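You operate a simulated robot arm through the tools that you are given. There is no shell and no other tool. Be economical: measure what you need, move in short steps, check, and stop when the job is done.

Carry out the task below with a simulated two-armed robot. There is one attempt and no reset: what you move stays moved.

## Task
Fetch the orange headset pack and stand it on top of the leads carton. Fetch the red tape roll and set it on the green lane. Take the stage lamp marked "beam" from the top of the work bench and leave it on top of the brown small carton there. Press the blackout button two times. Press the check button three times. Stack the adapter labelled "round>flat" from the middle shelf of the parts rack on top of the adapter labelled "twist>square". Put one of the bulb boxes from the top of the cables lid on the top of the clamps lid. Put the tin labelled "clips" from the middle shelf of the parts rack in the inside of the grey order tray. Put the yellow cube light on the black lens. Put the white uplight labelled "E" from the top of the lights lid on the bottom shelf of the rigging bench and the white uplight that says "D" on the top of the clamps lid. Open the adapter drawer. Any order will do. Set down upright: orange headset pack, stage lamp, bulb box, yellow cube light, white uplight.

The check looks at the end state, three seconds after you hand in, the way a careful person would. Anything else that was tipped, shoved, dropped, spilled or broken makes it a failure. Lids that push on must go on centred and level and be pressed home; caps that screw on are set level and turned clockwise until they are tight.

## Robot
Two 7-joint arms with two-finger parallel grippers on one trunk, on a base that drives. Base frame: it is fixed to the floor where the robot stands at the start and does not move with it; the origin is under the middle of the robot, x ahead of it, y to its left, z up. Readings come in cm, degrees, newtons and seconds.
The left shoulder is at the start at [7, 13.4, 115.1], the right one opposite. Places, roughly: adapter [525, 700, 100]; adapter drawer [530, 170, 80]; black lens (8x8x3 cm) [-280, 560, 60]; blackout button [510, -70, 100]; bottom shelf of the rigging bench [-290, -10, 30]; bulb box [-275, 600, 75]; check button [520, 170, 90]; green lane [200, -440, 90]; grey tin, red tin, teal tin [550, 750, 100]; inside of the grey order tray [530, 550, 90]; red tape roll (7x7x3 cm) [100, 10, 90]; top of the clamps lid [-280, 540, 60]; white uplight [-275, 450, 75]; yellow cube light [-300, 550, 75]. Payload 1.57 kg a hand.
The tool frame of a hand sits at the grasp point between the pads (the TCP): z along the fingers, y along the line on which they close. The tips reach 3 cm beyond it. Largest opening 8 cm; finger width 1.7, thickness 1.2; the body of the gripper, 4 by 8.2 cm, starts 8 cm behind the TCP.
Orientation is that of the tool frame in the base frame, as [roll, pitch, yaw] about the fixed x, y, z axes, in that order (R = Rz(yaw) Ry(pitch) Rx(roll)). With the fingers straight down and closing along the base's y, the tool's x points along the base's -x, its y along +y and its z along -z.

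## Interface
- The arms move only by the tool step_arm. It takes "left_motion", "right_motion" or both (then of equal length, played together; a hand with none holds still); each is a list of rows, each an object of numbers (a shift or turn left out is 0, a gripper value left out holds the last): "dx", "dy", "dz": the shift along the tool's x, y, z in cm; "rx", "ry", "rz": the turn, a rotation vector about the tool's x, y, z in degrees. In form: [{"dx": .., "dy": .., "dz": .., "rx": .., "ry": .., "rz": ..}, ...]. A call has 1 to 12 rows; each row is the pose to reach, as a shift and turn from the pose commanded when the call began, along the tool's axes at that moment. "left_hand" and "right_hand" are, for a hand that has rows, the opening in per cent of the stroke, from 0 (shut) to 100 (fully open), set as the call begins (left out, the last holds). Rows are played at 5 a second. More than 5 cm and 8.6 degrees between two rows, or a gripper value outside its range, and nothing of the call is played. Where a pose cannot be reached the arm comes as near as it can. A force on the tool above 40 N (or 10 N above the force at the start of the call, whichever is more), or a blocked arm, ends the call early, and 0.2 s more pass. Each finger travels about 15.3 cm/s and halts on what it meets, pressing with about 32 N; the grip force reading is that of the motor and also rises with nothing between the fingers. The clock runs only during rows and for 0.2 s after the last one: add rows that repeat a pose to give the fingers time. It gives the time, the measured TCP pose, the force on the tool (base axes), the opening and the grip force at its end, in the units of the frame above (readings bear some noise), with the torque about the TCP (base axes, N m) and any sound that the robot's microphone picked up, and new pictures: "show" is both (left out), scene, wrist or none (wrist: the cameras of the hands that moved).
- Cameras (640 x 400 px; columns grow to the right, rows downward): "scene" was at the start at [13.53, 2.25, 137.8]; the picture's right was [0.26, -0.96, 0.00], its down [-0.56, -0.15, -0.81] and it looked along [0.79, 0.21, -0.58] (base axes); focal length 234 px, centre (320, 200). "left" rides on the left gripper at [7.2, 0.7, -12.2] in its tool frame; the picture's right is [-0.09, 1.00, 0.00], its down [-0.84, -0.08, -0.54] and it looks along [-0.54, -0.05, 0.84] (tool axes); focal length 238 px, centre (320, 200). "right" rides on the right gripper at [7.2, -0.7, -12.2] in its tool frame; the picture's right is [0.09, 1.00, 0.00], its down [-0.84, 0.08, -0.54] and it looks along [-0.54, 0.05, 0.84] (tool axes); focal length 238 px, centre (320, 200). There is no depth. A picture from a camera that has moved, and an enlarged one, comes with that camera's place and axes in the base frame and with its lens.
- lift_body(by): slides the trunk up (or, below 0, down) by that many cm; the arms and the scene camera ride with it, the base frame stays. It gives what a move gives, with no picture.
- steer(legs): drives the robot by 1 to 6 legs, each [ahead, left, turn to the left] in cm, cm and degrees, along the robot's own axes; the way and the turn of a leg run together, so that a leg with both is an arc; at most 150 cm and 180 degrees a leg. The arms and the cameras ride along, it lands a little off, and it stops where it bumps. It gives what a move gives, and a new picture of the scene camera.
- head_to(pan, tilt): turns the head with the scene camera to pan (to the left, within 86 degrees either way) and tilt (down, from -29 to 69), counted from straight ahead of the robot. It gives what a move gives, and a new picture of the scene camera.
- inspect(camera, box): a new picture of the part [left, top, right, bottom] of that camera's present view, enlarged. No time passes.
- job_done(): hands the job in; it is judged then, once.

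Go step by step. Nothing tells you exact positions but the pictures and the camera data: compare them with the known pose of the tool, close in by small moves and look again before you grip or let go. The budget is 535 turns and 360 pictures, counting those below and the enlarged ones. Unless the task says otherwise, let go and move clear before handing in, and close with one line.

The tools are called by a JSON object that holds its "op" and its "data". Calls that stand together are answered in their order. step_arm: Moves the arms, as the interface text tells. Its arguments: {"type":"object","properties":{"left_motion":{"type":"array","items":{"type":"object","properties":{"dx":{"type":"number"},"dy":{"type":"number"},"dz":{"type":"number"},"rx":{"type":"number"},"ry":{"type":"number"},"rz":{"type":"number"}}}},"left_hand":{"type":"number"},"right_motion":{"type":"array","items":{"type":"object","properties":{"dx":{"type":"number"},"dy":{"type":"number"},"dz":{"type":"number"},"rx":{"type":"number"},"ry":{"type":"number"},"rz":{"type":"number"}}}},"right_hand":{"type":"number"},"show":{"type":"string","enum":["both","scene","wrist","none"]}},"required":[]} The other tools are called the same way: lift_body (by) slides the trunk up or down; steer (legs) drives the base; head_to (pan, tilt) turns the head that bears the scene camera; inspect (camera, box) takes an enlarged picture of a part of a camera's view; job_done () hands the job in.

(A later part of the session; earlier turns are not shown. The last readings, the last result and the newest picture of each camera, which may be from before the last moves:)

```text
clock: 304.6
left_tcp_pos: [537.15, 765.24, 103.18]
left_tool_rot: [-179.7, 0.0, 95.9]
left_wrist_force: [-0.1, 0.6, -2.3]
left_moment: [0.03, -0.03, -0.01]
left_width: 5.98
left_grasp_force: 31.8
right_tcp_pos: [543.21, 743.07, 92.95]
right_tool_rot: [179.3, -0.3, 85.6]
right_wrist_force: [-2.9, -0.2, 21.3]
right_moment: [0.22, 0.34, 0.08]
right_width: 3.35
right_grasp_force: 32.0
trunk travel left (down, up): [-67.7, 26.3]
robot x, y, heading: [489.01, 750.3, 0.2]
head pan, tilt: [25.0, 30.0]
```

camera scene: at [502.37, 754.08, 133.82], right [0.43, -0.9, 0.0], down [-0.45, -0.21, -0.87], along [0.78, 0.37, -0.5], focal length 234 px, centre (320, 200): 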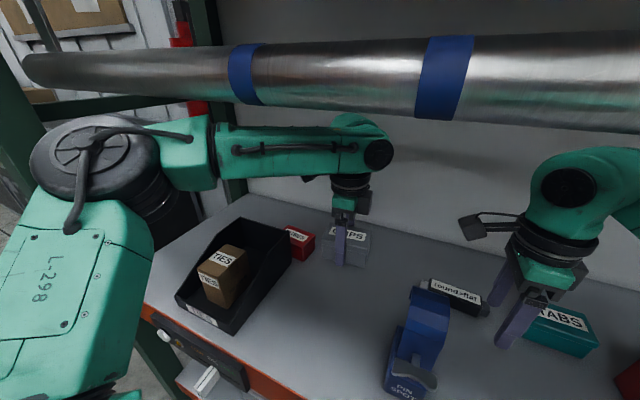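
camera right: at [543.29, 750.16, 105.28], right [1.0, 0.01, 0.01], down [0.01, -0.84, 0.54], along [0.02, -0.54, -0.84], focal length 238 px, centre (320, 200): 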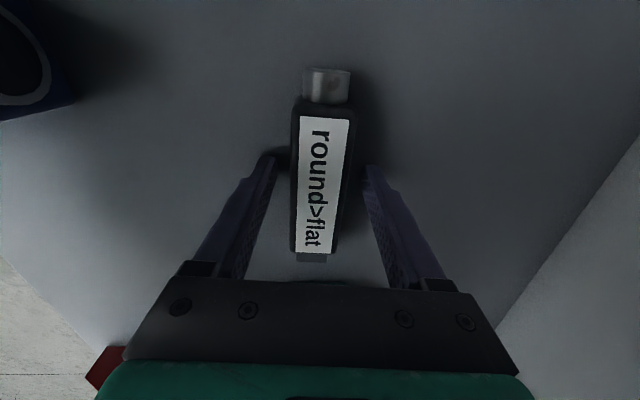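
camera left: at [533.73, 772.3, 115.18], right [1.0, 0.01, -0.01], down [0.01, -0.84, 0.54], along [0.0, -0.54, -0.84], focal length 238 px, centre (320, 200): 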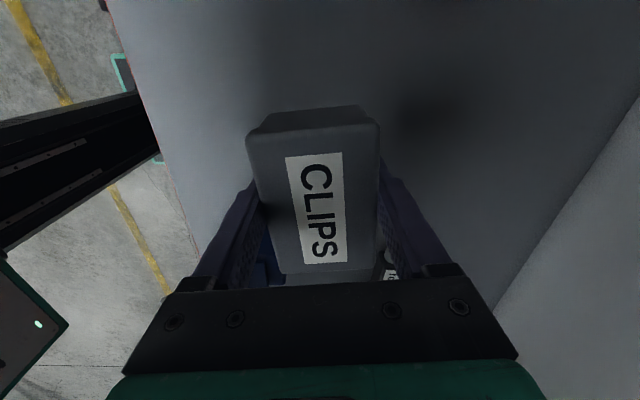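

Gripped (3.35). Lift, shift right past the spot, then withdraw.

{"op": "step_arm", "data": {"right_motion": [{"dz": -2}, {"dz": -5}, {"dz": -8}, {"dz": -9.5}, {"dz": -9.5, "dx": -4}, {"dz": -9.5, "dx": -8}], "show": "both"}}

```text
clock: 306.0
left_tcp_pos: [537.62, 765.12, 103.04]
left_tool_rot: [-179.4, -0.3, 95.7]
left_wrist_force: [0.4, -0.5, -1.6]
left_moment: [0.03, -0.01, -0.01]
left_width: 5.97
left_grasp_force: 32.0
right_tcp_pos: [543.01, 734.61, 101.89]
right_tool_rot: [179.6, -0.3, 85.5]
right_wrist_force: [-0.4, 0.1, -0.9]
right_moment: [0.03, 0.0, -0.02]
right_width: 3.33
right_grasp_force: 32.5
trunk travel left (down, up): [-67.7, 26.3]
robot x, y, heading: [488.94, 750.43, 0.2]
head pan, tilt: [25.0, 30.0]
camera scene: at [502.22, 753.81, 133.85], right [0.43, -0.9, 0.0], down [-0.45, -0.21, -0.87], along [0.78, 0.37, -0.5], focal length 234 px, centre (320, 200)
camera right: at [542.78, 741.81, 114.32], right [1.0, 0.01, 0.01], down [0.01, -0.84, 0.54], along [0.01, -0.54, -0.84], focal length 238 px, centre (320, 200)
```

scene: 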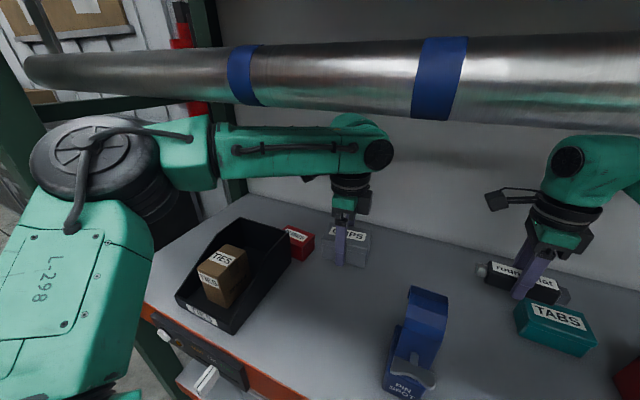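
right: 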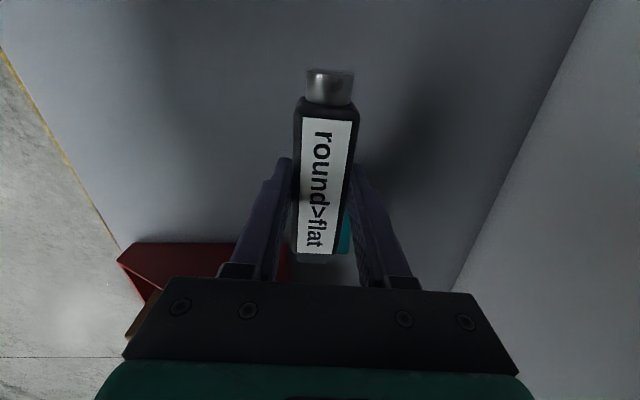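

{"op": "steer", "data": {"legs": [[-45, 0, 0], [-12, -45, 0]]}}

{"op": "head_to", "data": {"pan": -15, "tilt": 28}}

```text
clock: 311.0
left_tcp_pos: [482.26, 721.7, 103.11]
left_tool_rot: [-179.4, -0.1, 96.3]
left_wrist_force: [-0.8, -0.4, -2.0]
left_moment: [-0.02, -0.04, 0.0]
left_width: 5.96
left_grasp_force: 32.7
right_tcp_pos: [487.81, 691.16, 102.15]
right_tool_rot: [179.7, -0.2, 86.0]
right_wrist_force: [0.6, -0.3, -0.6]
right_moment: [0.01, 0.0, -0.01]
right_width: 3.37
right_grasp_force: 32.1
trunk travel left (down, up): [-67.7, 26.3]
robot x, y, heading: [433.5, 706.42, 0.8]
head pan, tilt: [25.0, 30.0]
camera scene: at [446.92, 710.25, 133.83], right [0.43, -0.9, 0.0], down [-0.45, -0.22, -0.87], along [0.78, 0.37, -0.5], focal length 234 px, centre (320, 200)
```

scene: 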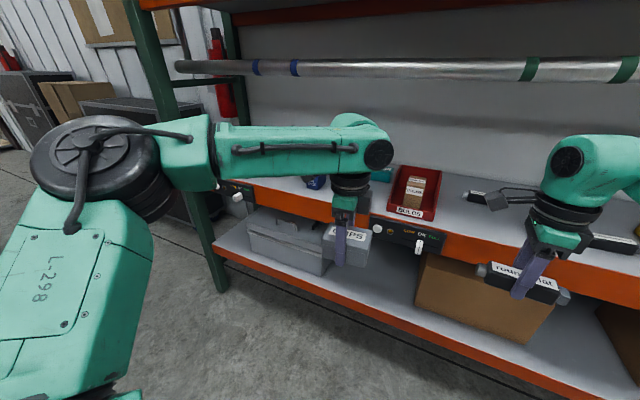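

```text
clock: 312.1
left_tcp_pos: [482.24, 721.66, 103.13]
left_tool_rot: [-179.3, -0.1, 96.1]
left_wrist_force: [-0.7, 0.3, -2.6]
left_moment: [-0.02, 0.0, 0.0]
left_width: 5.98
left_grasp_force: 31.9
right_tcp_pos: [487.8, 691.16, 102.09]
right_tool_rot: [179.7, -0.2, 85.8]
right_wrist_force: [0.1, 0.0, -1.0]
right_moment: [-0.01, 0.01, 0.01]
right_width: 3.35
right_grasp_force: 31.9
trunk travel left (down, up): [-67.7, 26.3]
robot x, y, heading: [433.87, 706.56, 0.6]
head pan, tilt: [-15.0, 28.0]
camera scene: at [447.59, 704.03, 134.15], right [-0.25, -0.97, 0.0], down [-0.46, 0.12, -0.88], along [0.86, -0.22, -0.47], focal length 234 px, centre (320, 200)
```

scene: 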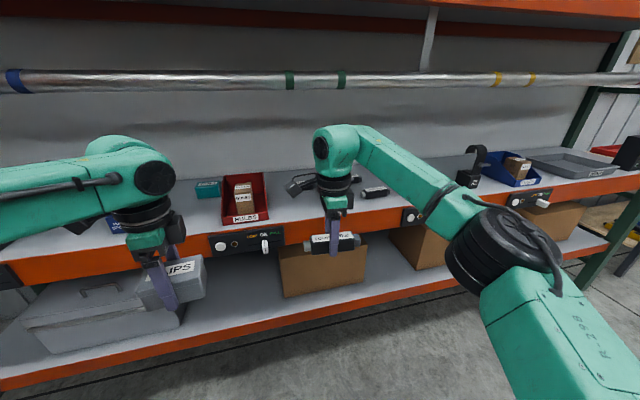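

{"op": "steer", "data": {"legs": [[0, -32, 0]]}}

{"op": "inspect", "data": {"camera": "scene", "box": [180, 140, 480, 260]}}

```text
clock: 314.2
left_tcp_pos: [482.59, 690.29, 102.96]
left_tool_rot: [-179.4, -0.1, 96.5]
left_wrist_force: [-0.1, 0.2, -1.2]
left_moment: [0.02, 0.04, -0.01]
left_width: 5.98
left_grasp_force: 31.8
right_tcp_pos: [488.26, 660.06, 102.08]
right_tool_rot: [179.7, -0.3, 86.1]
right_wrist_force: [-1.0, -0.2, -0.9]
right_moment: [-0.01, 0.04, -0.01]
right_width: 3.33
right_grasp_force: 31.9
trunk travel left (down, up): [-67.7, 26.3]
robot x, y, heading: [434.18, 674.89, 0.9]
head pan, tilt: [-15.0, 28.0]
camera scene: at [448.02, 672.65, 134.16], right [-0.24, -0.97, 0.0], down [-0.46, 0.11, -0.88], along [0.86, -0.22, -0.47], focal length 234 px, centre (320, 200)
```

scene: 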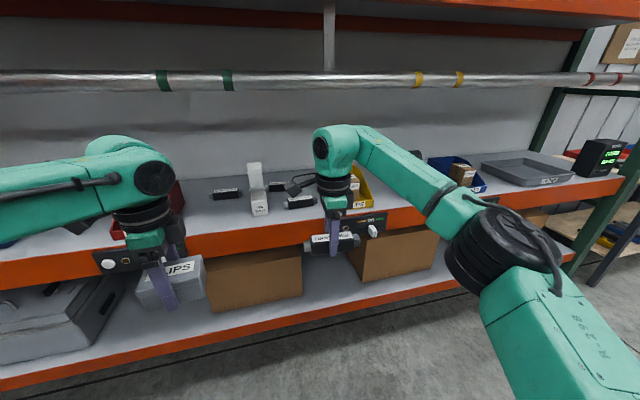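

```text
2.13 times, centred on (330, 200) of scene
camera zoom: at [448.02, 672.65, 134.16], right [-0.24, -0.97, 0.0], down [-0.46, 0.11, -0.88], along [0.86, -0.22, -0.47], focal length 500 px, centre (299, 200)
```

zoom: 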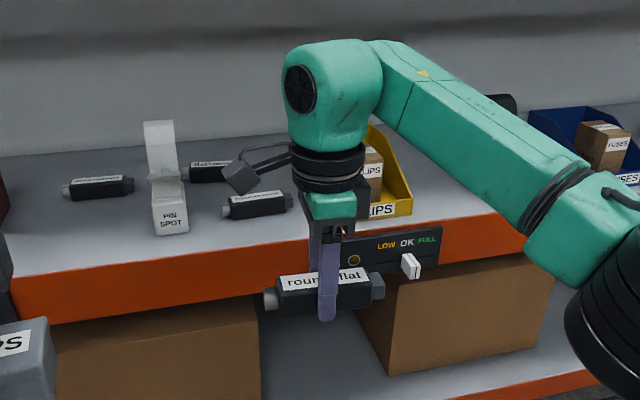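

{"op": "inspect", "data": {"camera": "scene", "box": [200, 160, 330, 225]}}

```text
4.92 times, centred on (265, 192) of scene
camera zoom: at [448.02, 672.65, 134.16], right [-0.24, -0.97, 0.0], down [-0.46, 0.11, -0.88], along [0.86, -0.22, -0.47], focal length 1153 px, centre (591, 237)
```

zoom: 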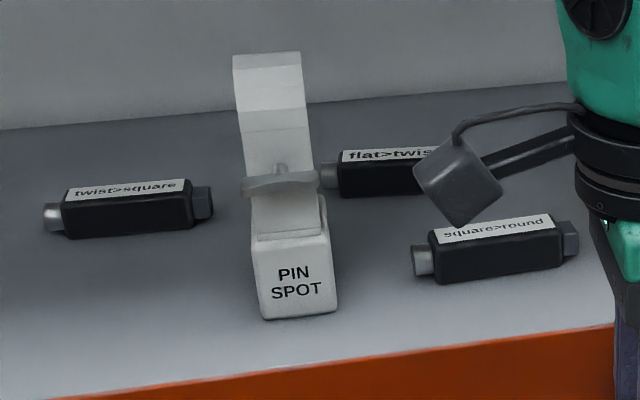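

twist>square is the leftmost adapter, top ≈(540,688.6,93.3). Retract the left hand with the tin, rotate the adapter to lie along y, then enter.

{"op": "step_arm", "data": {"left_motion": [{"dy": -4, "dz": -2}, {"dy": -8, "dz": -4}, {"dy": -12, "dz": -6}, {"dy": -16, "dz": -8}, {"dy": -20, "dz": -8}, {"dy": -23, "dz": -8}], "right_motion": [{"rz": -1}, {"rz": -2}, {"rz": -3}, {"rz": -4}, {"rz": -4}, {"rz": -4}], "show": "none"}}

{"op": "steer", "data": {"legs": [[0, 28, -0.9]]}}

```text
clock: 315.6
left_tcp_pos: [459.66, 687.78, 111.35]
left_tool_rot: [-179.6, -0.1, 96.6]
left_wrist_force: [-0.4, 0.1, -2.1]
left_moment: [-0.01, 0.04, 0.0]
left_width: 5.97
left_grasp_force: 31.8
right_tcp_pos: [488.17, 659.9, 102.26]
right_tool_rot: [179.6, -0.2, 90.2]
right_wrist_force: [0.0, 0.3, -1.6]
right_moment: [0.01, -0.02, 0.03]
right_width: 3.33
right_grasp_force: 31.9
trunk travel left (down, up): [-67.7, 26.3]
robot x, y, heading: [433.81, 674.92, 0.9]
head pan, tilt: [-15.0, 28.0]
```

```text
clock: 317.6
left_tcp_pos: [459.78, 715.83, 111.43]
left_tool_rot: [-179.5, -0.1, 95.5]
left_wrist_force: [0.0, 0.0, -2.9]
left_moment: [0.01, 0.0, 0.02]
left_width: 5.97
left_grasp_force: 31.8
right_tcp_pos: [487.86, 687.63, 102.06]
right_tool_rot: [179.7, -0.3, 89.3]
right_wrist_force: [-0.1, 0.2, -1.4]
right_moment: [-0.02, -0.02, -0.06]
right_width: 3.34
right_grasp_force: 32.0
trunk travel left (down, up): [-67.7, 26.3]
robot x, y, heading: [433.96, 703.15, -0.1]
head pan, tilt: [-15.0, 28.0]
camera scene: at [447.73, 700.77, 134.15], right [-0.26, -0.97, 0.0], down [-0.45, 0.12, -0.88], along [0.85, -0.23, -0.47], focal length 234 px, centre (320, 200)
```

scene: 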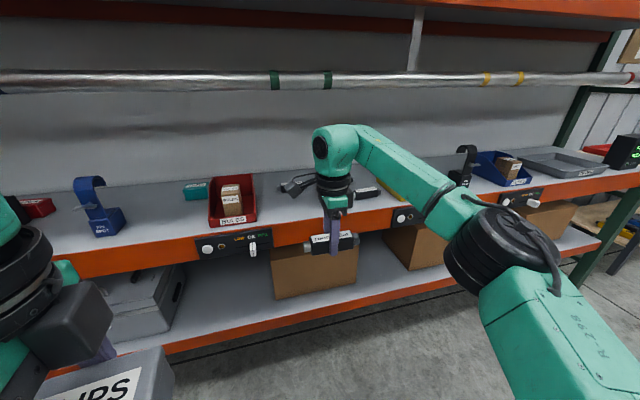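

{"op": "steer", "data": {"legs": [[38, 0.8, 0]]}}

{"op": "inspect", "data": {"camera": "right", "box": [0, 0, 640, 400]}}

```text
clock: 319.9
left_tcp_pos: [497.52, 716.76, 111.25]
left_tool_rot: [-179.5, 0.0, 95.1]
left_wrist_force: [-0.3, -0.1, -1.7]
left_moment: [0.0, 0.01, 0.01]
left_width: 5.98
left_grasp_force: 31.6
right_tcp_pos: [525.47, 688.25, 102.2]
right_tool_rot: [179.7, -0.2, 88.9]
right_wrist_force: [0.4, 0.6, -2.5]
right_moment: [0.0, 0.01, -0.01]
right_width: 3.32
right_grasp_force: 32.2
trunk travel left (down, up): [-67.7, 26.3]
robot x, y, heading: [471.6, 704.12, -0.1]
head pan, tilt: [-15.0, 28.0]
camera scene: at [485.35, 701.58, 134.17], right [-0.26, -0.96, 0.0], down [-0.45, 0.12, -0.88], along [0.85, -0.23, -0.47], focal length 234 px, centre (320, 200)
```

scene: 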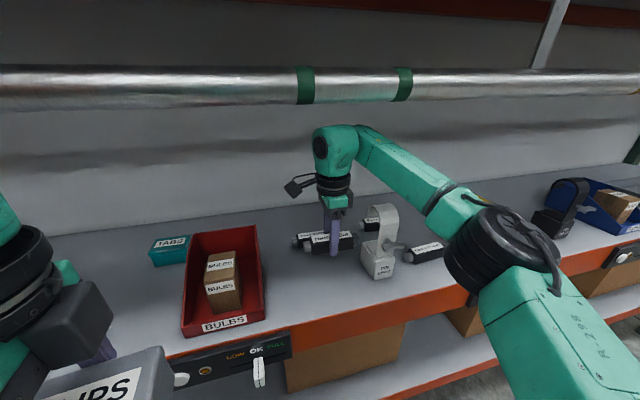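

```text
1.00 times, centred on (320, 200) of right
camera zoom: at [524.8, 695.41, 114.44], right [1.0, 0.07, 0.01], down [0.06, -0.84, 0.54], along [0.05, -0.54, -0.84], focal length 238 px, centre (320, 200)
```

zoom: 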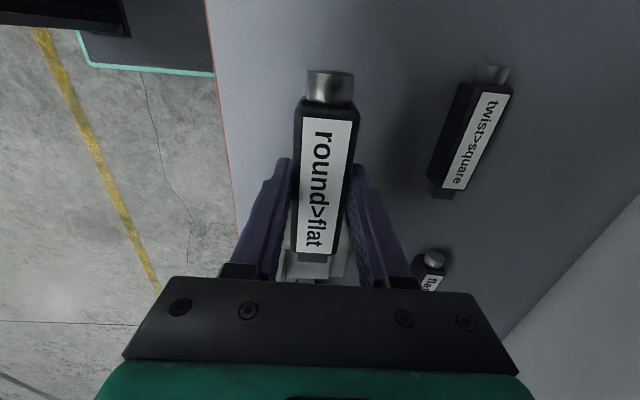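

{"op": "steer", "data": {"legs": [[14.5, 0.3, 0.5]]}}

{"op": "inspect", "data": {"camera": "right", "box": [0, 0, 640, 400]}}

```text
clock: 321.3
left_tcp_pos: [512.18, 716.88, 111.31]
left_tool_rot: [-179.7, -0.1, 95.5]
left_wrist_force: [-0.6, -1.1, -1.8]
left_moment: [-0.02, -0.02, 0.0]
left_width: 5.99
left_grasp_force: 32.4
right_tcp_pos: [540.24, 688.8, 102.21]
right_tool_rot: [179.6, -0.2, 89.2]
right_wrist_force: [-0.6, 0.0, -1.4]
right_moment: [0.0, 0.0, -0.02]
right_width: 3.35
right_grasp_force: 32.1
trunk travel left (down, up): [-67.7, 26.3]
robot x, y, heading: [486.31, 704.48, -0.2]
head pan, tilt: [-15.0, 28.0]
camera scene: at [500.15, 701.91, 134.18], right [-0.26, -0.97, 0.0], down [-0.45, 0.12, -0.88], along [0.85, -0.23, -0.47], focal length 234 px, centre (320, 200)
```

scene: 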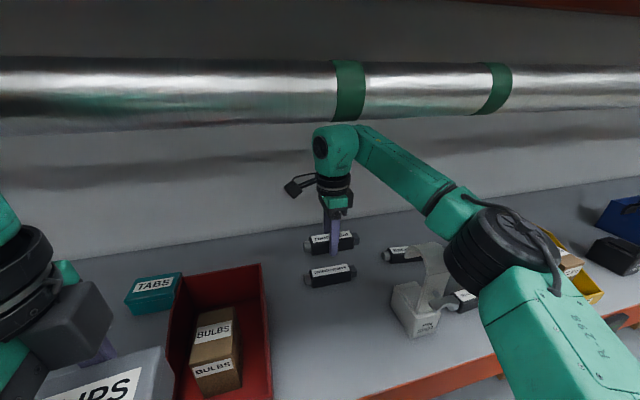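

```text
1.00 times, centred on (320, 200) of right
camera zoom: at [539.64, 695.91, 114.5], right [1.0, 0.08, 0.01], down [0.06, -0.84, 0.54], along [0.05, -0.54, -0.84], focal length 238 px, centre (320, 200)
```

zoom: 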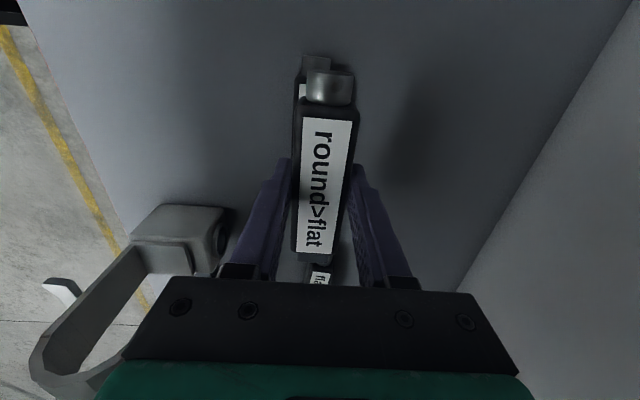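

{"op": "step_arm", "data": {"right_motion": [{"dy": -0.7, "dz": 2, "rz": -1}, {"dy": -0.7, "dz": 3.5, "rz": -1}, {"dy": -0.7, "dz": 4.2, "rz": -1}], "show": "wrist"}}

{"op": "inspect", "data": {"camera": "scene", "box": [260, 200, 400, 300]}}

```text
clock: 322.1
left_tcp_pos: [512.41, 716.92, 111.33]
left_tool_rot: [-179.4, 0.0, 95.5]
left_wrist_force: [-0.5, 0.0, -2.6]
left_moment: [0.04, 0.01, -0.01]
left_width: 5.95
left_grasp_force: 31.4
right_tcp_pos: [540.02, 688.96, 97.98]
right_tool_rot: [179.7, -0.2, 90.2]
right_wrist_force: [-0.1, 0.7, -1.9]
right_moment: [-0.04, -0.03, 0.0]
right_width: 3.34
right_grasp_force: 31.5
trunk travel left (down, up): [-67.7, 26.3]
robot x, y, heading: [486.83, 704.41, -0.4]
head pan, tilt: [-15.0, 28.0]
camera right: at [539.1, 696.02, 110.16], right [1.0, 0.1, 0.01], down [0.08, -0.84, 0.54], along [0.06, -0.54, -0.84], focal length 238 px, centre (320, 200)
```

right: 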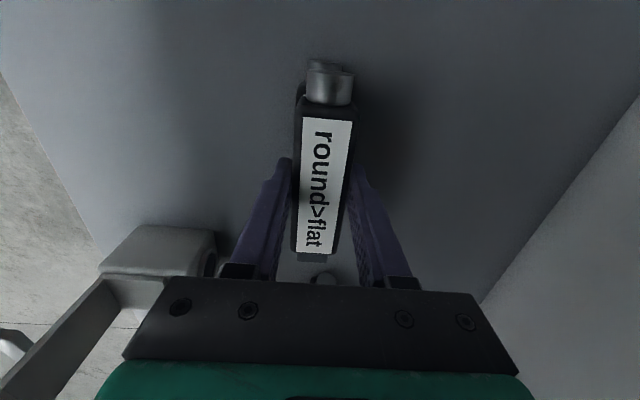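

```text
4.00 times, centred on (330, 250) of scene
camera zoom: at [500.41, 701.91, 134.15], right [-0.26, -0.97, 0.0], down [-0.45, 0.12, -0.88], along [0.85, -0.23, -0.47], focal length 937 px, centre (280, 0)
```

zoom: 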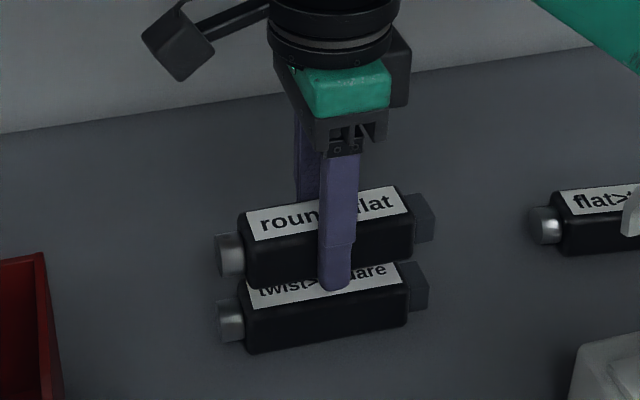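

Aligned. Lower slowly to contact.

{"op": "step_arm", "data": {"right_motion": [{"dy": -0.2, "dz": 0.4}, {"dy": -0.2, "dz": 0.8}, {"dy": -0.2, "dz": 1.1}, {"dy": -0.2, "dz": 1.4}, {"dy": -0.2, "dz": 1.7}, {"dy": -0.2, "dz": 2.0}], "show": "wrist"}}

```text
clock: 323.5
left_tcp_pos: [512.16, 717.06, 111.48]
left_tool_rot: [-179.6, 0.0, 95.5]
left_wrist_force: [0.4, 0.1, -2.0]
left_moment: [0.03, -0.01, -0.02]
left_width: 5.97
left_grasp_force: 31.6
right_tcp_pos: [539.49, 688.85, 96.44]
right_tool_rot: [179.1, -0.5, 90.2]
right_wrist_force: [8.0, -4.5, 30.7]
right_moment: [-0.64, 0.03, 0.1]
right_width: 3.35
right_grasp_force: 31.4
trunk travel left (down, up): [-67.7, 26.3]
robot x, y, heading: [486.58, 704.22, 0.1]
head pan, tilt: [-15.0, 28.0]
camera right: at [538.54, 696.0, 108.69], right [1.0, 0.1, 0.02], down [0.07, -0.84, 0.54], along [0.06, -0.53, -0.84], focal length 238 px, centre (320, 200)
```

right: 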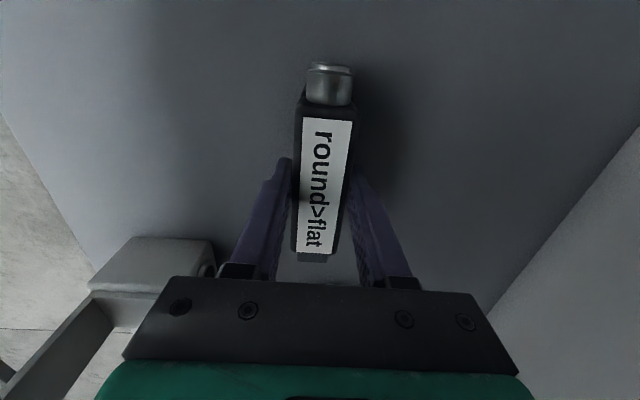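

{"op": "step_arm", "data": {"right_motion": [{"dz": -0.4}, {"dz": -0.45}], "show": "none"}}

{"op": "step_arm", "data": {"right_motion": [{}, {}, {}, {"dz": -2}, {"dz": -4}, {"dz": -6}], "right_hand": 70, "show": "both"}}

```text
clock: 324.1
left_tcp_pos: [512.18, 717.07, 111.35]
left_tool_rot: [-179.6, 0.0, 95.6]
left_wrist_force: [0.1, -0.4, -1.9]
left_moment: [0.01, 0.06, 0.01]
left_width: 5.99
left_grasp_force: 31.6
right_tcp_pos: [539.46, 688.89, 96.48]
right_tool_rot: [179.7, -0.2, 90.3]
right_wrist_force: [0.9, 3.0, 12.0]
right_moment: [0.58, 0.04, -0.02]
right_width: 3.36
right_grasp_force: 31.4
trunk travel left (down, up): [-67.7, 26.3]
robot x, y, heading: [486.23, 704.24, -0.2]
head pan, tilt: [-15.0, 28.0]
```

```text
clock: 325.5
left_tcp_pos: [512.52, 717.0, 111.44]
left_tool_rot: [-179.5, -0.2, 95.4]
left_wrist_force: [0.9, 0.8, -1.6]
left_moment: [0.0, 0.0, 0.03]
left_width: 5.97
left_grasp_force: 31.5
right_tcp_pos: [539.75, 688.78, 102.3]
right_tool_rot: [179.8, -0.1, 90.2]
right_wrist_force: [0.4, 0.4, -0.2]
right_moment: [0.01, -0.03, -0.02]
right_width: 5.59
right_grasp_force: 0.0
trunk travel left (down, up): [-67.7, 26.3]
robot x, y, heading: [486.42, 704.2, -0.0]
head pan, tilt: [-15.0, 28.0]
camera scene: at [500.31, 701.93, 134.16], right [-0.26, -0.97, 0.0], down [-0.45, 0.12, -0.88], along [0.85, -0.23, -0.47], focal length 234 px, centre (320, 200)
camera right: at [538.9, 695.91, 114.58], right [1.0, 0.1, 0.01], down [0.08, -0.84, 0.54], along [0.06, -0.54, -0.84], focal length 238 px, centre (320, 200)
```

scene: 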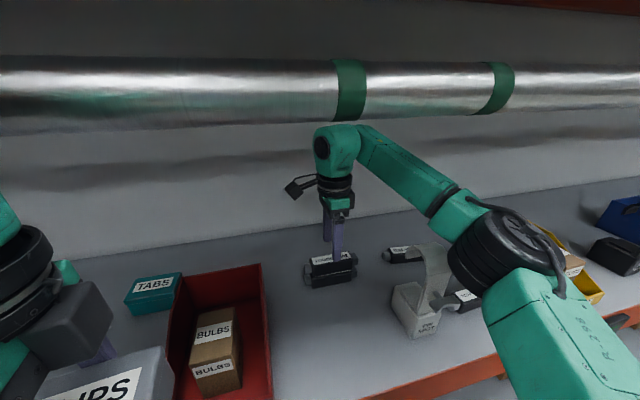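
right: 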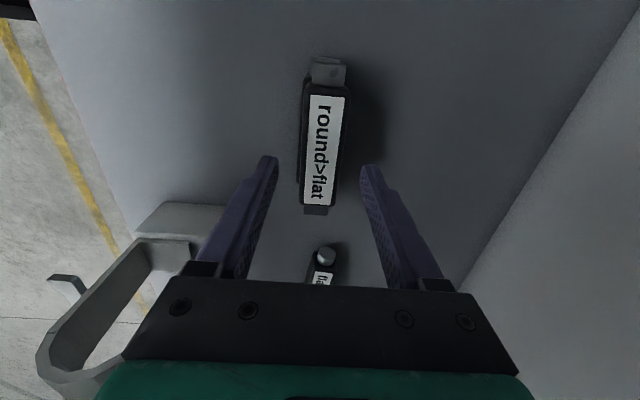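

Stack is good. Back out and go to the order tray with the tin.

{"op": "steer", "data": {"legs": [[-50, 0, 0], [0, -75, 0], [0, -75, 0]]}}

{"op": "head_to", "data": {"pan": 15, "tilt": 30}}

```text
clock: 335.7
left_tcp_pos: [465.41, 570.22, 111.3]
left_tool_rot: [-179.5, -0.1, 96.7]
left_wrist_force: [-0.9, 0.0, -1.2]
left_moment: [-0.01, -0.01, -0.03]
left_width: 5.98
left_grasp_force: 31.9
right_tcp_pos: [493.29, 542.55, 102.41]
right_tool_rot: [179.8, -0.3, 91.4]
right_wrist_force: [0.8, 0.2, -0.5]
right_moment: [0.0, -0.02, 0.01]
right_width: 5.58
right_grasp_force: 0.0
trunk travel left (down, up): [-67.7, 26.3]
robot x, y, heading: [439.38, 557.26, 1.2]
head pan, tilt: [-15.0, 28.0]
camera scene: at [453.57, 554.9, 134.16], right [-0.24, -0.97, 0.0], down [-0.46, 0.11, -0.88], along [0.86, -0.21, -0.47], focal length 234 px, centre (320, 200)
```

scene: 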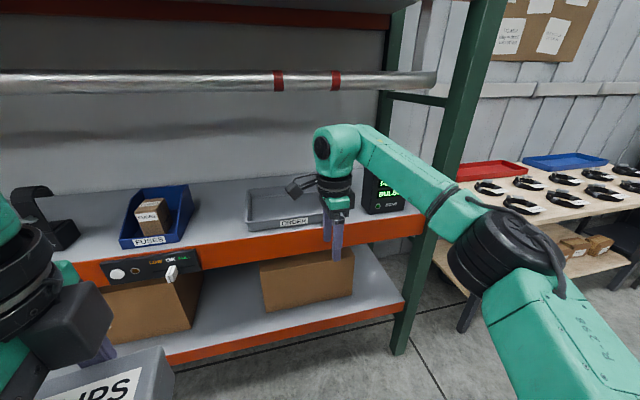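

```text
clock: 336.6
left_tcp_pos: [465.35, 570.2, 111.3]
left_tool_rot: [-179.5, -0.1, 96.7]
left_wrist_force: [-0.6, 0.6, -2.5]
left_moment: [0.01, 0.0, 0.01]
left_width: 5.97
left_grasp_force: 32.4
right_tcp_pos: [493.17, 542.45, 102.32]
right_tool_rot: [179.6, -0.2, 91.4]
right_wrist_force: [-0.3, -0.4, -0.6]
right_moment: [0.03, -0.01, 0.0]
right_width: 5.61
right_grasp_force: 0.0
trunk travel left (down, up): [-67.7, 26.3]
robot x, y, heading: [439.67, 557.13, 1.1]
head pan, tilt: [15.0, 30.0]
camera scene: at [453.41, 559.56, 133.84], right [0.28, -0.96, 0.0], down [-0.48, -0.14, -0.87], along [0.83, 0.24, -0.5], focal length 234 px, centre (320, 200)
```

scene: 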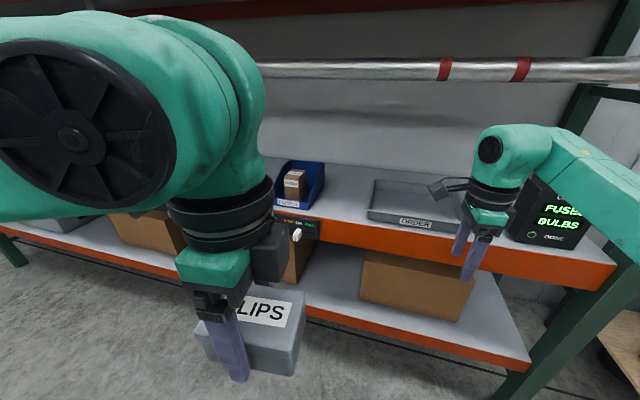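

Tray centre ≈(531.5,549). Retract right hand, extend left, and drive in.

{"op": "step_arm", "data": {"right_motion": [{"dy": -4}, {"dy": -8}, {"dy": -12}, {"dy": -16}, {"dy": -20}, {"dy": -22}], "left_motion": [{"dy": 4, "dz": 2}, {"dy": 8, "dz": 4}, {"dy": 12, "dz": 6}, {"dy": 16, "dz": 8}, {"dy": 19, "dz": 9}, {"dy": 19, "dz": 9}], "show": "none"}}

{"op": "steer", "data": {"legs": [[-2, -20, -1], [40, 0, 0]]}}

{"op": "inspect", "data": {"camera": "left", "box": [0, 0, 640, 400]}}

```text
clock: 338.0
left_tcp_pos: [484.06, 572.62, 102.06]
left_tool_rot: [-179.5, -0.1, 96.6]
left_wrist_force: [0.3, -0.2, -2.8]
left_moment: [0.0, -0.01, -0.02]
left_width: 5.96
left_grasp_force: 32.0
right_tcp_pos: [471.38, 541.99, 102.15]
right_tool_rot: [179.5, -0.3, 91.4]
right_wrist_force: [0.8, 0.0, -0.4]
right_moment: [-0.03, -0.01, 0.0]
right_width: 5.6
right_grasp_force: 0.1
trunk travel left (down, up): [-67.7, 26.3]
robot x, y, heading: [439.97, 557.28, 0.9]
head pan, tilt: [15.0, 30.0]
```

```text
clock: 341.7
left_tcp_pos: [522.8, 552.23, 102.18]
left_tool_rot: [-179.6, 0.0, 95.7]
left_wrist_force: [-0.5, -0.8, -2.5]
left_moment: [0.01, -0.04, 0.03]
left_width: 5.98
left_grasp_force: 31.9
right_tcp_pos: [509.53, 521.85, 102.1]
right_tool_rot: [179.6, -0.2, 90.5]
right_wrist_force: [-0.1, -0.1, -0.6]
right_moment: [-0.02, -0.01, 0.02]
right_width: 5.6
right_grasp_force: 0.0
trunk travel left (down, up): [-67.7, 26.3]
robot x, y, heading: [477.97, 537.46, -0.3]
head pan, tilt: [15.0, 30.0]
camera scene: at [491.73, 539.67, 133.85], right [0.26, -0.97, 0.0], down [-0.48, -0.13, -0.87], along [0.84, 0.23, -0.5], focal length 234 px, centre (320, 200)
```

scene: 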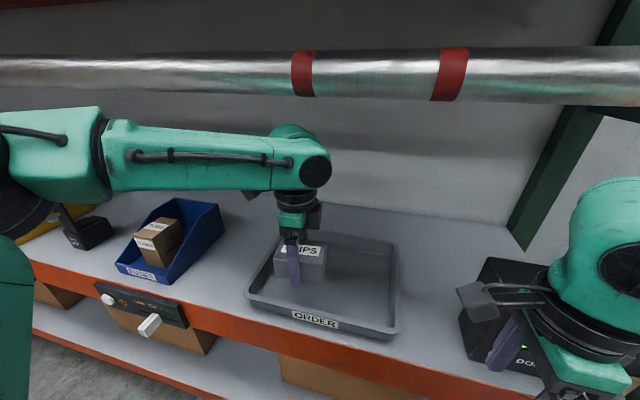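

```text
1.00 times, centred on (320, 200) of left
camera zoom: at [522.81, 559.3, 114.23], right [1.0, 0.01, -0.01], down [0.01, -0.84, 0.54], along [0.0, -0.54, -0.84], focal length 238 px, centre (320, 200)
```

zoom: 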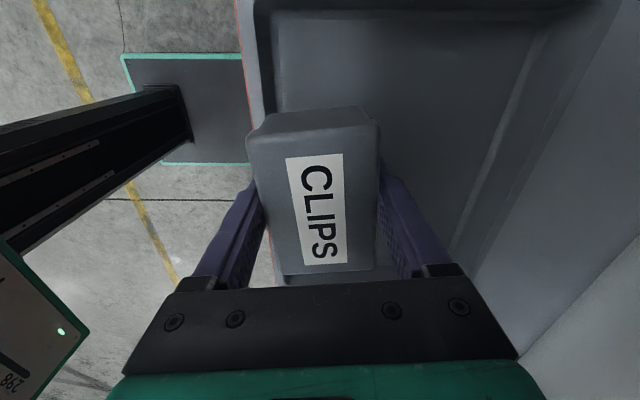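

{"op": "step_arm", "data": {"left_motion": [{"dy": 3, "dx": -1}, {"dy": 6, "dx": -2}, {"dy": 7.8, "dx": -2.5}, {"dy": 7.8, "dx": -2.5, "dz": 3}, {"dy": 7.8, "dx": -2.5, "dz": 5}], "show": "both"}}

```text
clock: 342.9
left_tcp_pos: [529.65, 551.24, 96.89]
left_tool_rot: [-179.6, 0.0, 95.7]
left_wrist_force: [-0.1, -0.4, -2.9]
left_moment: [0.01, 0.0, 0.02]
left_width: 5.97
left_grasp_force: 31.4
left hand out of reach, approached as far as the arm can: row 3, 4, 5
right_tcp_pos: [509.53, 521.76, 102.12]
right_tool_rot: [179.8, -0.3, 90.4]
right_wrist_force: [0.0, -0.9, -0.9]
right_moment: [-0.03, -0.01, 0.02]
right_width: 5.59
right_grasp_force: 0.1
trunk travel left (down, up): [-67.7, 26.3]
robot x, y, heading: [477.98, 537.33, 0.4]
head pan, tilt: [15.0, 30.0]
camera scene: at [491.88, 539.69, 133.83], right [0.26, -0.97, 0.0], down [-0.48, -0.13, -0.87], along [0.84, 0.23, -0.5], focal length 234 px, centre (320, 200)
camera left: at [529.76, 558.34, 109.02], right [1.0, 0.01, -0.01], down [0.01, -0.84, 0.54], along [0.0, -0.54, -0.84], focal length 238 px, centre (320, 200)
```

scene: 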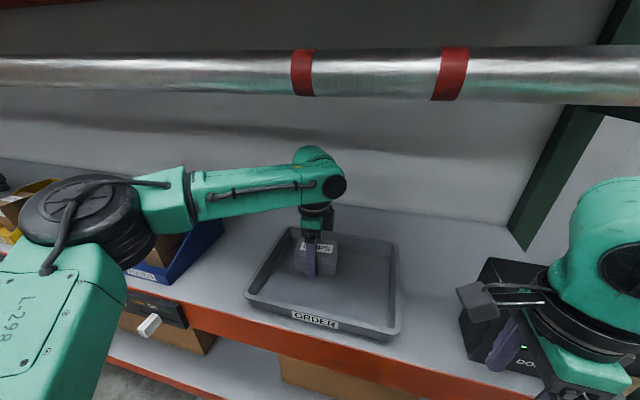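
left: 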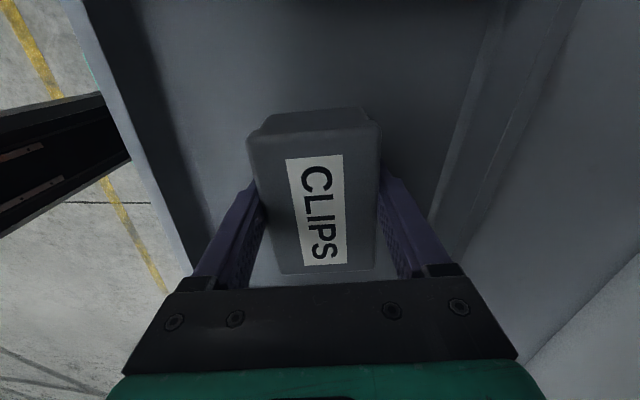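

{"op": "step_arm", "data": {"left_motion": [{"dz": 0.6}, {"dz": 1.2}, {"dz": 1.6}, {"dz": 2.0}, {"dz": 2.4}, {"dz": 2.8}, {"dz": 3.2}, {"dz": 3.6}], "show": "none"}}

```text
clock: 344.7
left_tcp_pos: [529.44, 551.37, 93.89]
left_tool_rot: [-180.0, 0.0, 95.7]
left_wrist_force: [4.1, 1.8, 15.2]
left_moment: [0.66, -0.18, -0.14]
left_width: 5.98
left_grasp_force: 32.0
right_tcp_pos: [509.5, 521.9, 102.25]
right_tool_rot: [179.6, -0.1, 90.4]
right_wrist_force: [-0.4, 0.1, -0.6]
right_moment: [0.0, 0.0, -0.03]
right_width: 5.62
right_grasp_force: 0.1
trunk travel left (down, up): [-67.7, 26.3]
robot x, y, heading: [477.72, 537.27, 0.5]
head pan, tilt: [15.0, 30.0]
```

Contact. Release and rise.

{"op": "step_arm", "data": {"left_motion": [{"dz": -0.3}, {"dz": -0.3}], "show": "none"}}

{"op": "step_arm", "data": {"left_motion": [{}, {}, {}, {"dz": -2}, {"dz": -5}, {"dz": -8}], "left_hand": 100, "show": "both"}}

```text
clock: 345.3
left_tcp_pos: [529.43, 551.54, 93.71]
left_tool_rot: [-179.7, 0.1, 95.7]
left_wrist_force: [4.6, 0.9, 9.8]
left_moment: [0.11, -0.49, -0.01]
left_width: 5.97
left_grasp_force: 31.7
right_tcp_pos: [509.44, 521.82, 102.11]
right_tool_rot: [179.6, -0.3, 90.4]
right_wrist_force: [0.0, 0.4, 0.4]
right_moment: [0.0, 0.04, 0.01]
right_width: 5.62
right_grasp_force: 0.1
trunk travel left (down, up): [-67.7, 26.3]
robot x, y, heading: [477.98, 537.45, 0.3]
head pan, tilt: [15.0, 30.0]
```

```text
clock: 346.7
left_tcp_pos: [529.56, 551.69, 101.84]
left_tool_rot: [-179.7, -0.1, 95.7]
left_wrist_force: [0.3, 0.4, -0.5]
left_moment: [-0.02, -0.03, -0.04]
left_width: 8.0
left_grasp_force: 0.0
left hand out of reach, approached as far as the arm can: row 6
right_tcp_pos: [509.59, 521.84, 102.11]
right_tool_rot: [179.6, -0.2, 90.4]
right_wrist_force: [0.2, 0.7, 0.2]
right_moment: [-0.02, 0.0, 0.02]
right_width: 5.63
right_grasp_force: 0.0
trunk travel left (down, up): [-67.7, 26.3]
robot x, y, heading: [478.14, 537.46, 0.2]
head pan, tilt: [15.0, 30.0]
camera scene: at [491.74, 539.65, 133.85], right [0.26, -0.97, 0.0], down [-0.48, -0.13, -0.87], along [0.84, 0.23, -0.5], focal length 234 px, centre (320, 200)
camera left: at [529.62, 558.81, 113.93], right [1.0, 0.01, -0.01], down [0.01, -0.84, 0.54], along [0.0, -0.54, -0.84], focal length 238 px, centre (320, 200)
```

scene: 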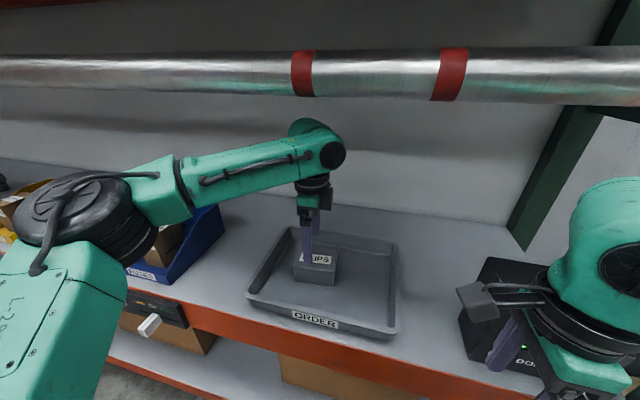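
left: 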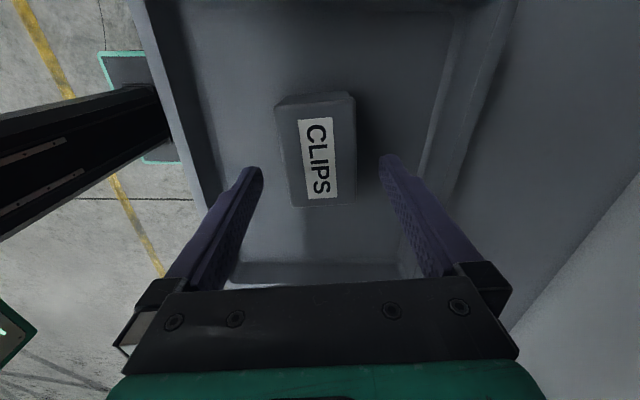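

Tin is in the tray. Now cross to the far side; back out, turn round and look.

{"op": "steer", "data": {"legs": [[-60, 0, 0], [-20, -100, 0], [0, 0, 180]]}}

{"op": "head_to", "data": {"pan": 0, "tilt": 12}}

```text
clock: 362.2
left_tcp_pos: [347.09, 424.86, 101.88]
left_tool_rot: [-179.6, 0.0, -84.5]
left_wrist_force: [-1.0, -0.3, 0.2]
left_moment: [-0.02, 0.0, -0.01]
left_width: 8.0
left_grasp_force: 0.1
right_tcp_pos: [367.09, 454.64, 102.14]
right_tool_rot: [179.7, -0.2, -89.9]
right_wrist_force: [-0.2, -0.3, 0.3]
right_moment: [0.03, 0.03, 0.02]
right_width: 5.59
right_grasp_force: 0.1
trunk travel left (down, up): [-67.7, 26.3]
robot x, y, heading: [398.67, 439.31, -180.1]
head pan, tilt: [15.0, 30.0]
camera scene: at [384.89, 436.71, 133.85], right [-0.26, 0.97, 0.0], down [0.48, 0.13, -0.87], along [-0.84, -0.22, -0.5], focal length 234 px, centre (320, 200)
```

scene: 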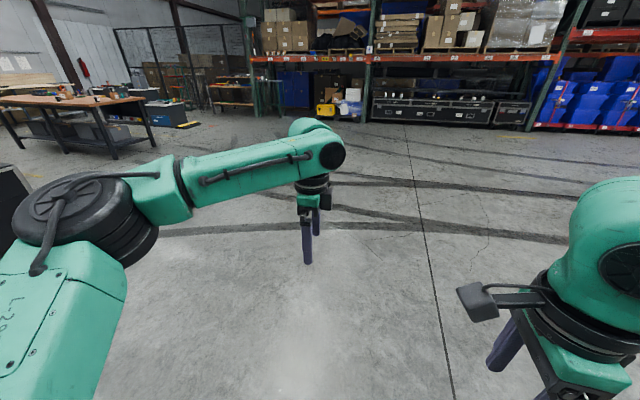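

```text
clock: 363.0
left_tcp_pos: [347.06, 424.8, 101.77]
left_tool_rot: [-179.6, 0.0, -84.5]
left_wrist_force: [0.6, 0.5, 0.2]
left_moment: [0.0, 0.03, 0.01]
left_width: 8.0
left_grasp_force: 0.0
right_tcp_pos: [367.06, 454.68, 102.21]
right_tool_rot: [179.7, -0.1, -89.8]
right_wrist_force: [0.5, 0.0, 0.6]
right_moment: [0.02, 0.05, 0.01]
right_width: 5.58
right_grasp_force: 0.0
trunk travel left (down, up): [-67.7, 26.3]
robot x, y, heading: [398.36, 439.36, -180.0]
head pan, tilt: [0.0, 12.0]
camera scene: at [384.31, 439.04, 136.75], right [0.0, 1.0, 0.0], down [0.21, 0.0, -0.98], along [-0.98, 0.0, -0.21], focal length 234 px, centre (320, 200)
```

scene: 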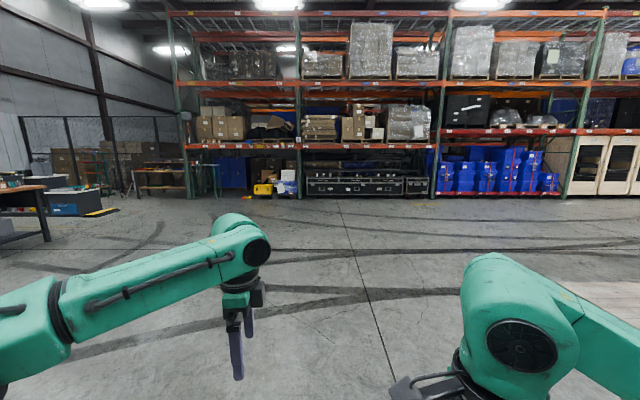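

Open floor. Drive across to the black cases in the far rack.

{"op": "steer", "data": {"legs": [[150, 0, 0], [150, 0, 0], [150, 0, 0], [110, -80, 0]]}}

{"op": "head_to", "data": {"pan": 0, "tilt": 25}}

```text
clock: 390.5
left_tcp_pos: [-202.53, 503.58, 101.87]
left_tool_rot: [-179.6, 0.0, -88.3]
left_wrist_force: [0.3, -0.6, -0.1]
left_moment: [-0.02, 0.0, -0.02]
left_width: 7.99
left_grasp_force: 0.0
right_tcp_pos: [-180.43, 532.03, 102.17]
right_tool_rot: [179.6, -0.2, -93.6]
right_wrist_force: [-0.2, -0.2, 0.1]
right_moment: [-0.02, 0.01, 0.0]
right_width: 5.59
right_grasp_force: 0.1
trunk travel left (down, up): [-67.7, 26.3]
robot x, y, heading: [-150.01, 514.11, 176.1]
head pan, tilt: [0.0, 12.0]
camera scene: at [-164.38, 515.17, 136.76], right [0.07, 1.0, 0.0], down [0.21, -0.01, -0.98], along [-0.98, 0.07, -0.21], focal length 234 px, centre (320, 200)
```

scene: 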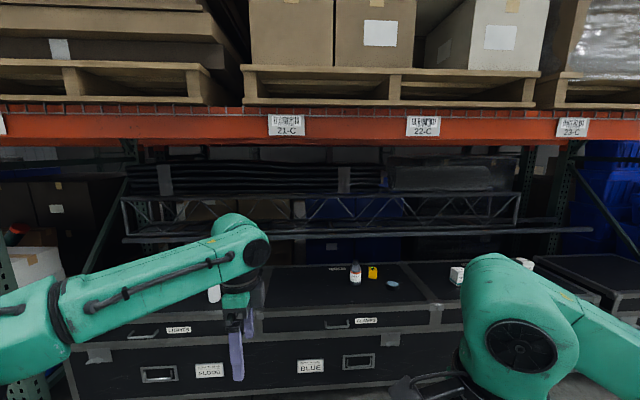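

```text
clock: 391.3
left_tcp_pos: [-202.64, 503.69, 101.78]
left_tool_rot: [-179.6, 0.0, -88.4]
left_wrist_force: [0.0, -0.5, 0.3]
left_moment: [0.02, -0.02, 0.01]
left_width: 8.0
left_grasp_force: 0.1
right_tcp_pos: [-180.45, 531.91, 102.21]
right_tool_rot: [179.6, -0.2, -93.7]
right_wrist_force: [0.1, 0.9, 0.5]
right_moment: [-0.01, -0.01, 0.03]
right_width: 5.62
right_grasp_force: 0.0
trunk travel left (down, up): [-67.7, 26.3]
robot x, y, heading: [-150.19, 514.41, 176.2]
head pan, tilt: [0.0, 25.0]
camera scene: at [-164.29, 515.18, 134.65], right [0.07, 1.0, 0.0], down [0.42, -0.03, -0.91], along [-0.9, 0.06, -0.42], focal length 234 px, centre (320, 200)
```

scene: 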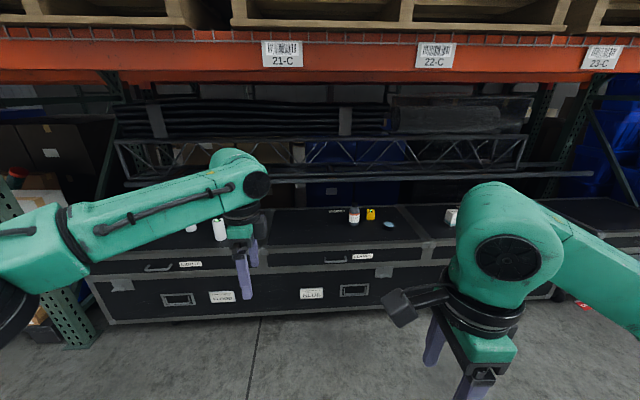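

The case has LIGHTS, CLAMPS and CABLES lids. Move closer, in front of the uplights, and straighten up.

{"op": "steer", "data": {"legs": [[40, 20, 3.8]]}}

{"op": "head_to", "data": {"pan": 0, "tilt": 40}}

```text
clock: 394.0
left_tcp_pos: [-241.98, 481.96, 101.67]
left_tool_rot: [-179.5, 0.1, -84.7]
left_wrist_force: [0.1, 0.4, 0.0]
left_moment: [0.0, -0.01, -0.01]
left_width: 8.02
left_grasp_force: 0.0
right_tcp_pos: [-221.75, 511.73, 102.17]
right_tool_rot: [179.6, -0.2, -90.0]
right_wrist_force: [-1.3, -0.4, 1.1]
right_moment: [-0.01, -0.01, -0.01]
right_width: 5.63
right_grasp_force: 0.0
trunk travel left (down, up): [-67.7, 26.3]
robot x, y, heading: [-190.53, 495.65, 179.7]
head pan, tilt: [0.0, 25.0]
camera scene: at [-204.56, 495.94, 134.65], right [0.0, 1.0, 0.0], down [0.42, 0.0, -0.91], along [-0.91, 0.0, -0.42], focal length 234 px, centre (320, 200)
```

scene: 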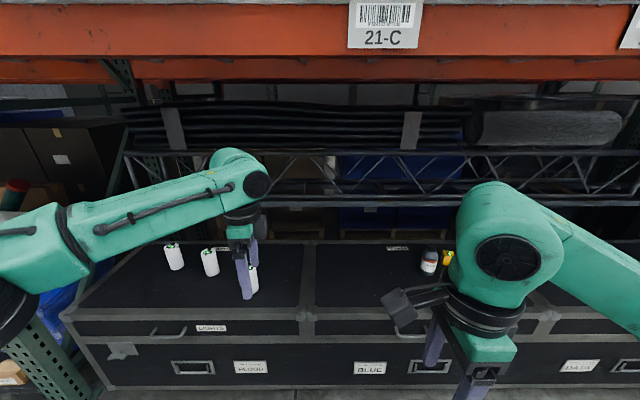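

```text
clock: 394.7
left_tcp_pos: [-242.04, 481.81, 101.75]
left_tool_rot: [-179.6, 0.0, -84.7]
left_wrist_force: [0.3, -0.8, 0.5]
left_moment: [-0.01, -0.01, 0.02]
left_width: 8.01
left_grasp_force: 0.0
right_tcp_pos: [-221.75, 511.7, 102.24]
right_tool_rot: [179.7, -0.2, -90.0]
right_wrist_force: [-0.1, -0.4, 0.5]
right_moment: [0.04, -0.02, 0.0]
right_width: 5.62
right_grasp_force: 0.1
trunk travel left (down, up): [-67.7, 26.3]
robot x, y, heading: [-190.29, 495.96, 180.0]
head pan, tilt: [0.0, 40.0]
camera scene: at [-203.92, 495.91, 132.31], right [0.0, 1.0, 0.0], down [0.64, 0.0, -0.77], along [-0.77, 0.0, -0.64], focal length 234 px, centre (320, 200)
```

scene: 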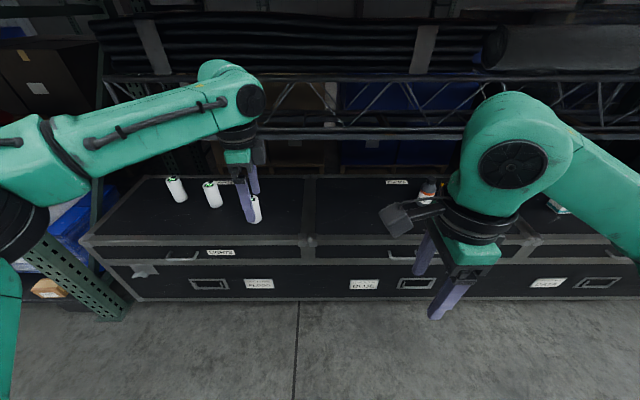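

{"op": "inspect", "data": {"camera": "scene", "box": [150, 165, 280, 245]}}

{"op": "inspect", "data": {"camera": "left", "box": [0, 0, 640, 400]}}

{"op": "inspect", "data": {"camera": "right", "box": [0, 0, 640, 400]}}

```text
4.92 times, centred on (215, 205) of scene
camera zoom: at [-203.92, 495.91, 132.31], right [0.0, 1.0, 0.0], down [0.64, 0.0, -0.77], along [-0.77, 0.0, -0.64], focal length 1153 px, centre (837, 175)
```

zoom: 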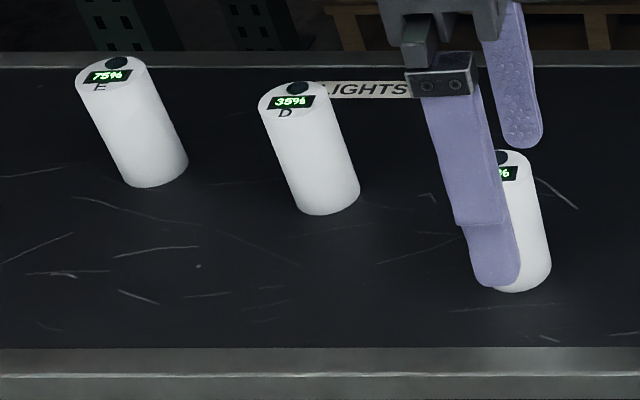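

```text
1.00 times, centred on (320, 200) of left
camera zoom: at [-242.09, 474.56, 113.89], right [-1.0, 0.0, -0.01], down [0.0, 0.84, 0.54], along [0.01, 0.54, -0.84], focal length 238 px, centre (320, 200)
```

zoom: 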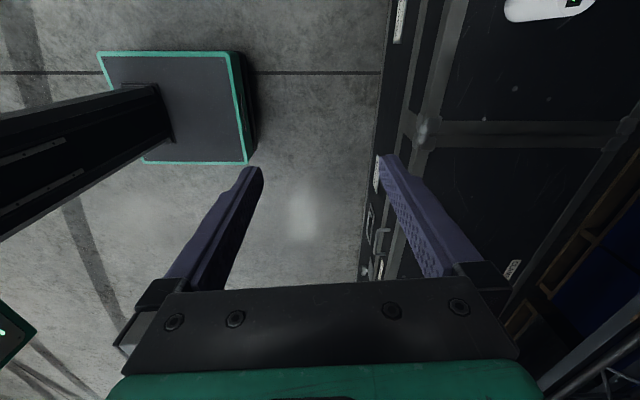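

```text
1.00 times, centred on (320, 200) of right
camera zoom: at [-221.13, 504.53, 114.38], right [-1.0, -0.09, 0.01], down [-0.07, 0.84, 0.54], along [-0.06, 0.54, -0.84], focal length 238 px, centre (320, 200)
```

zoom: 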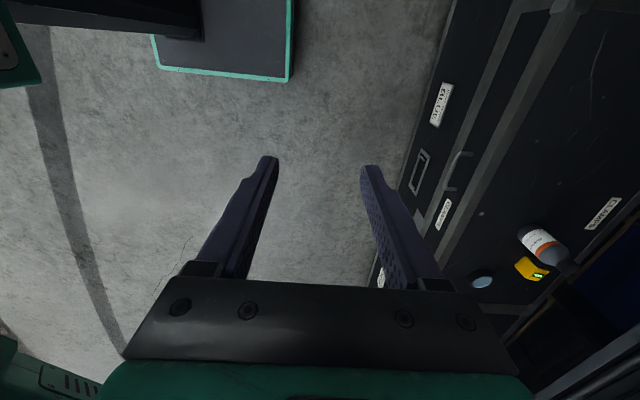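

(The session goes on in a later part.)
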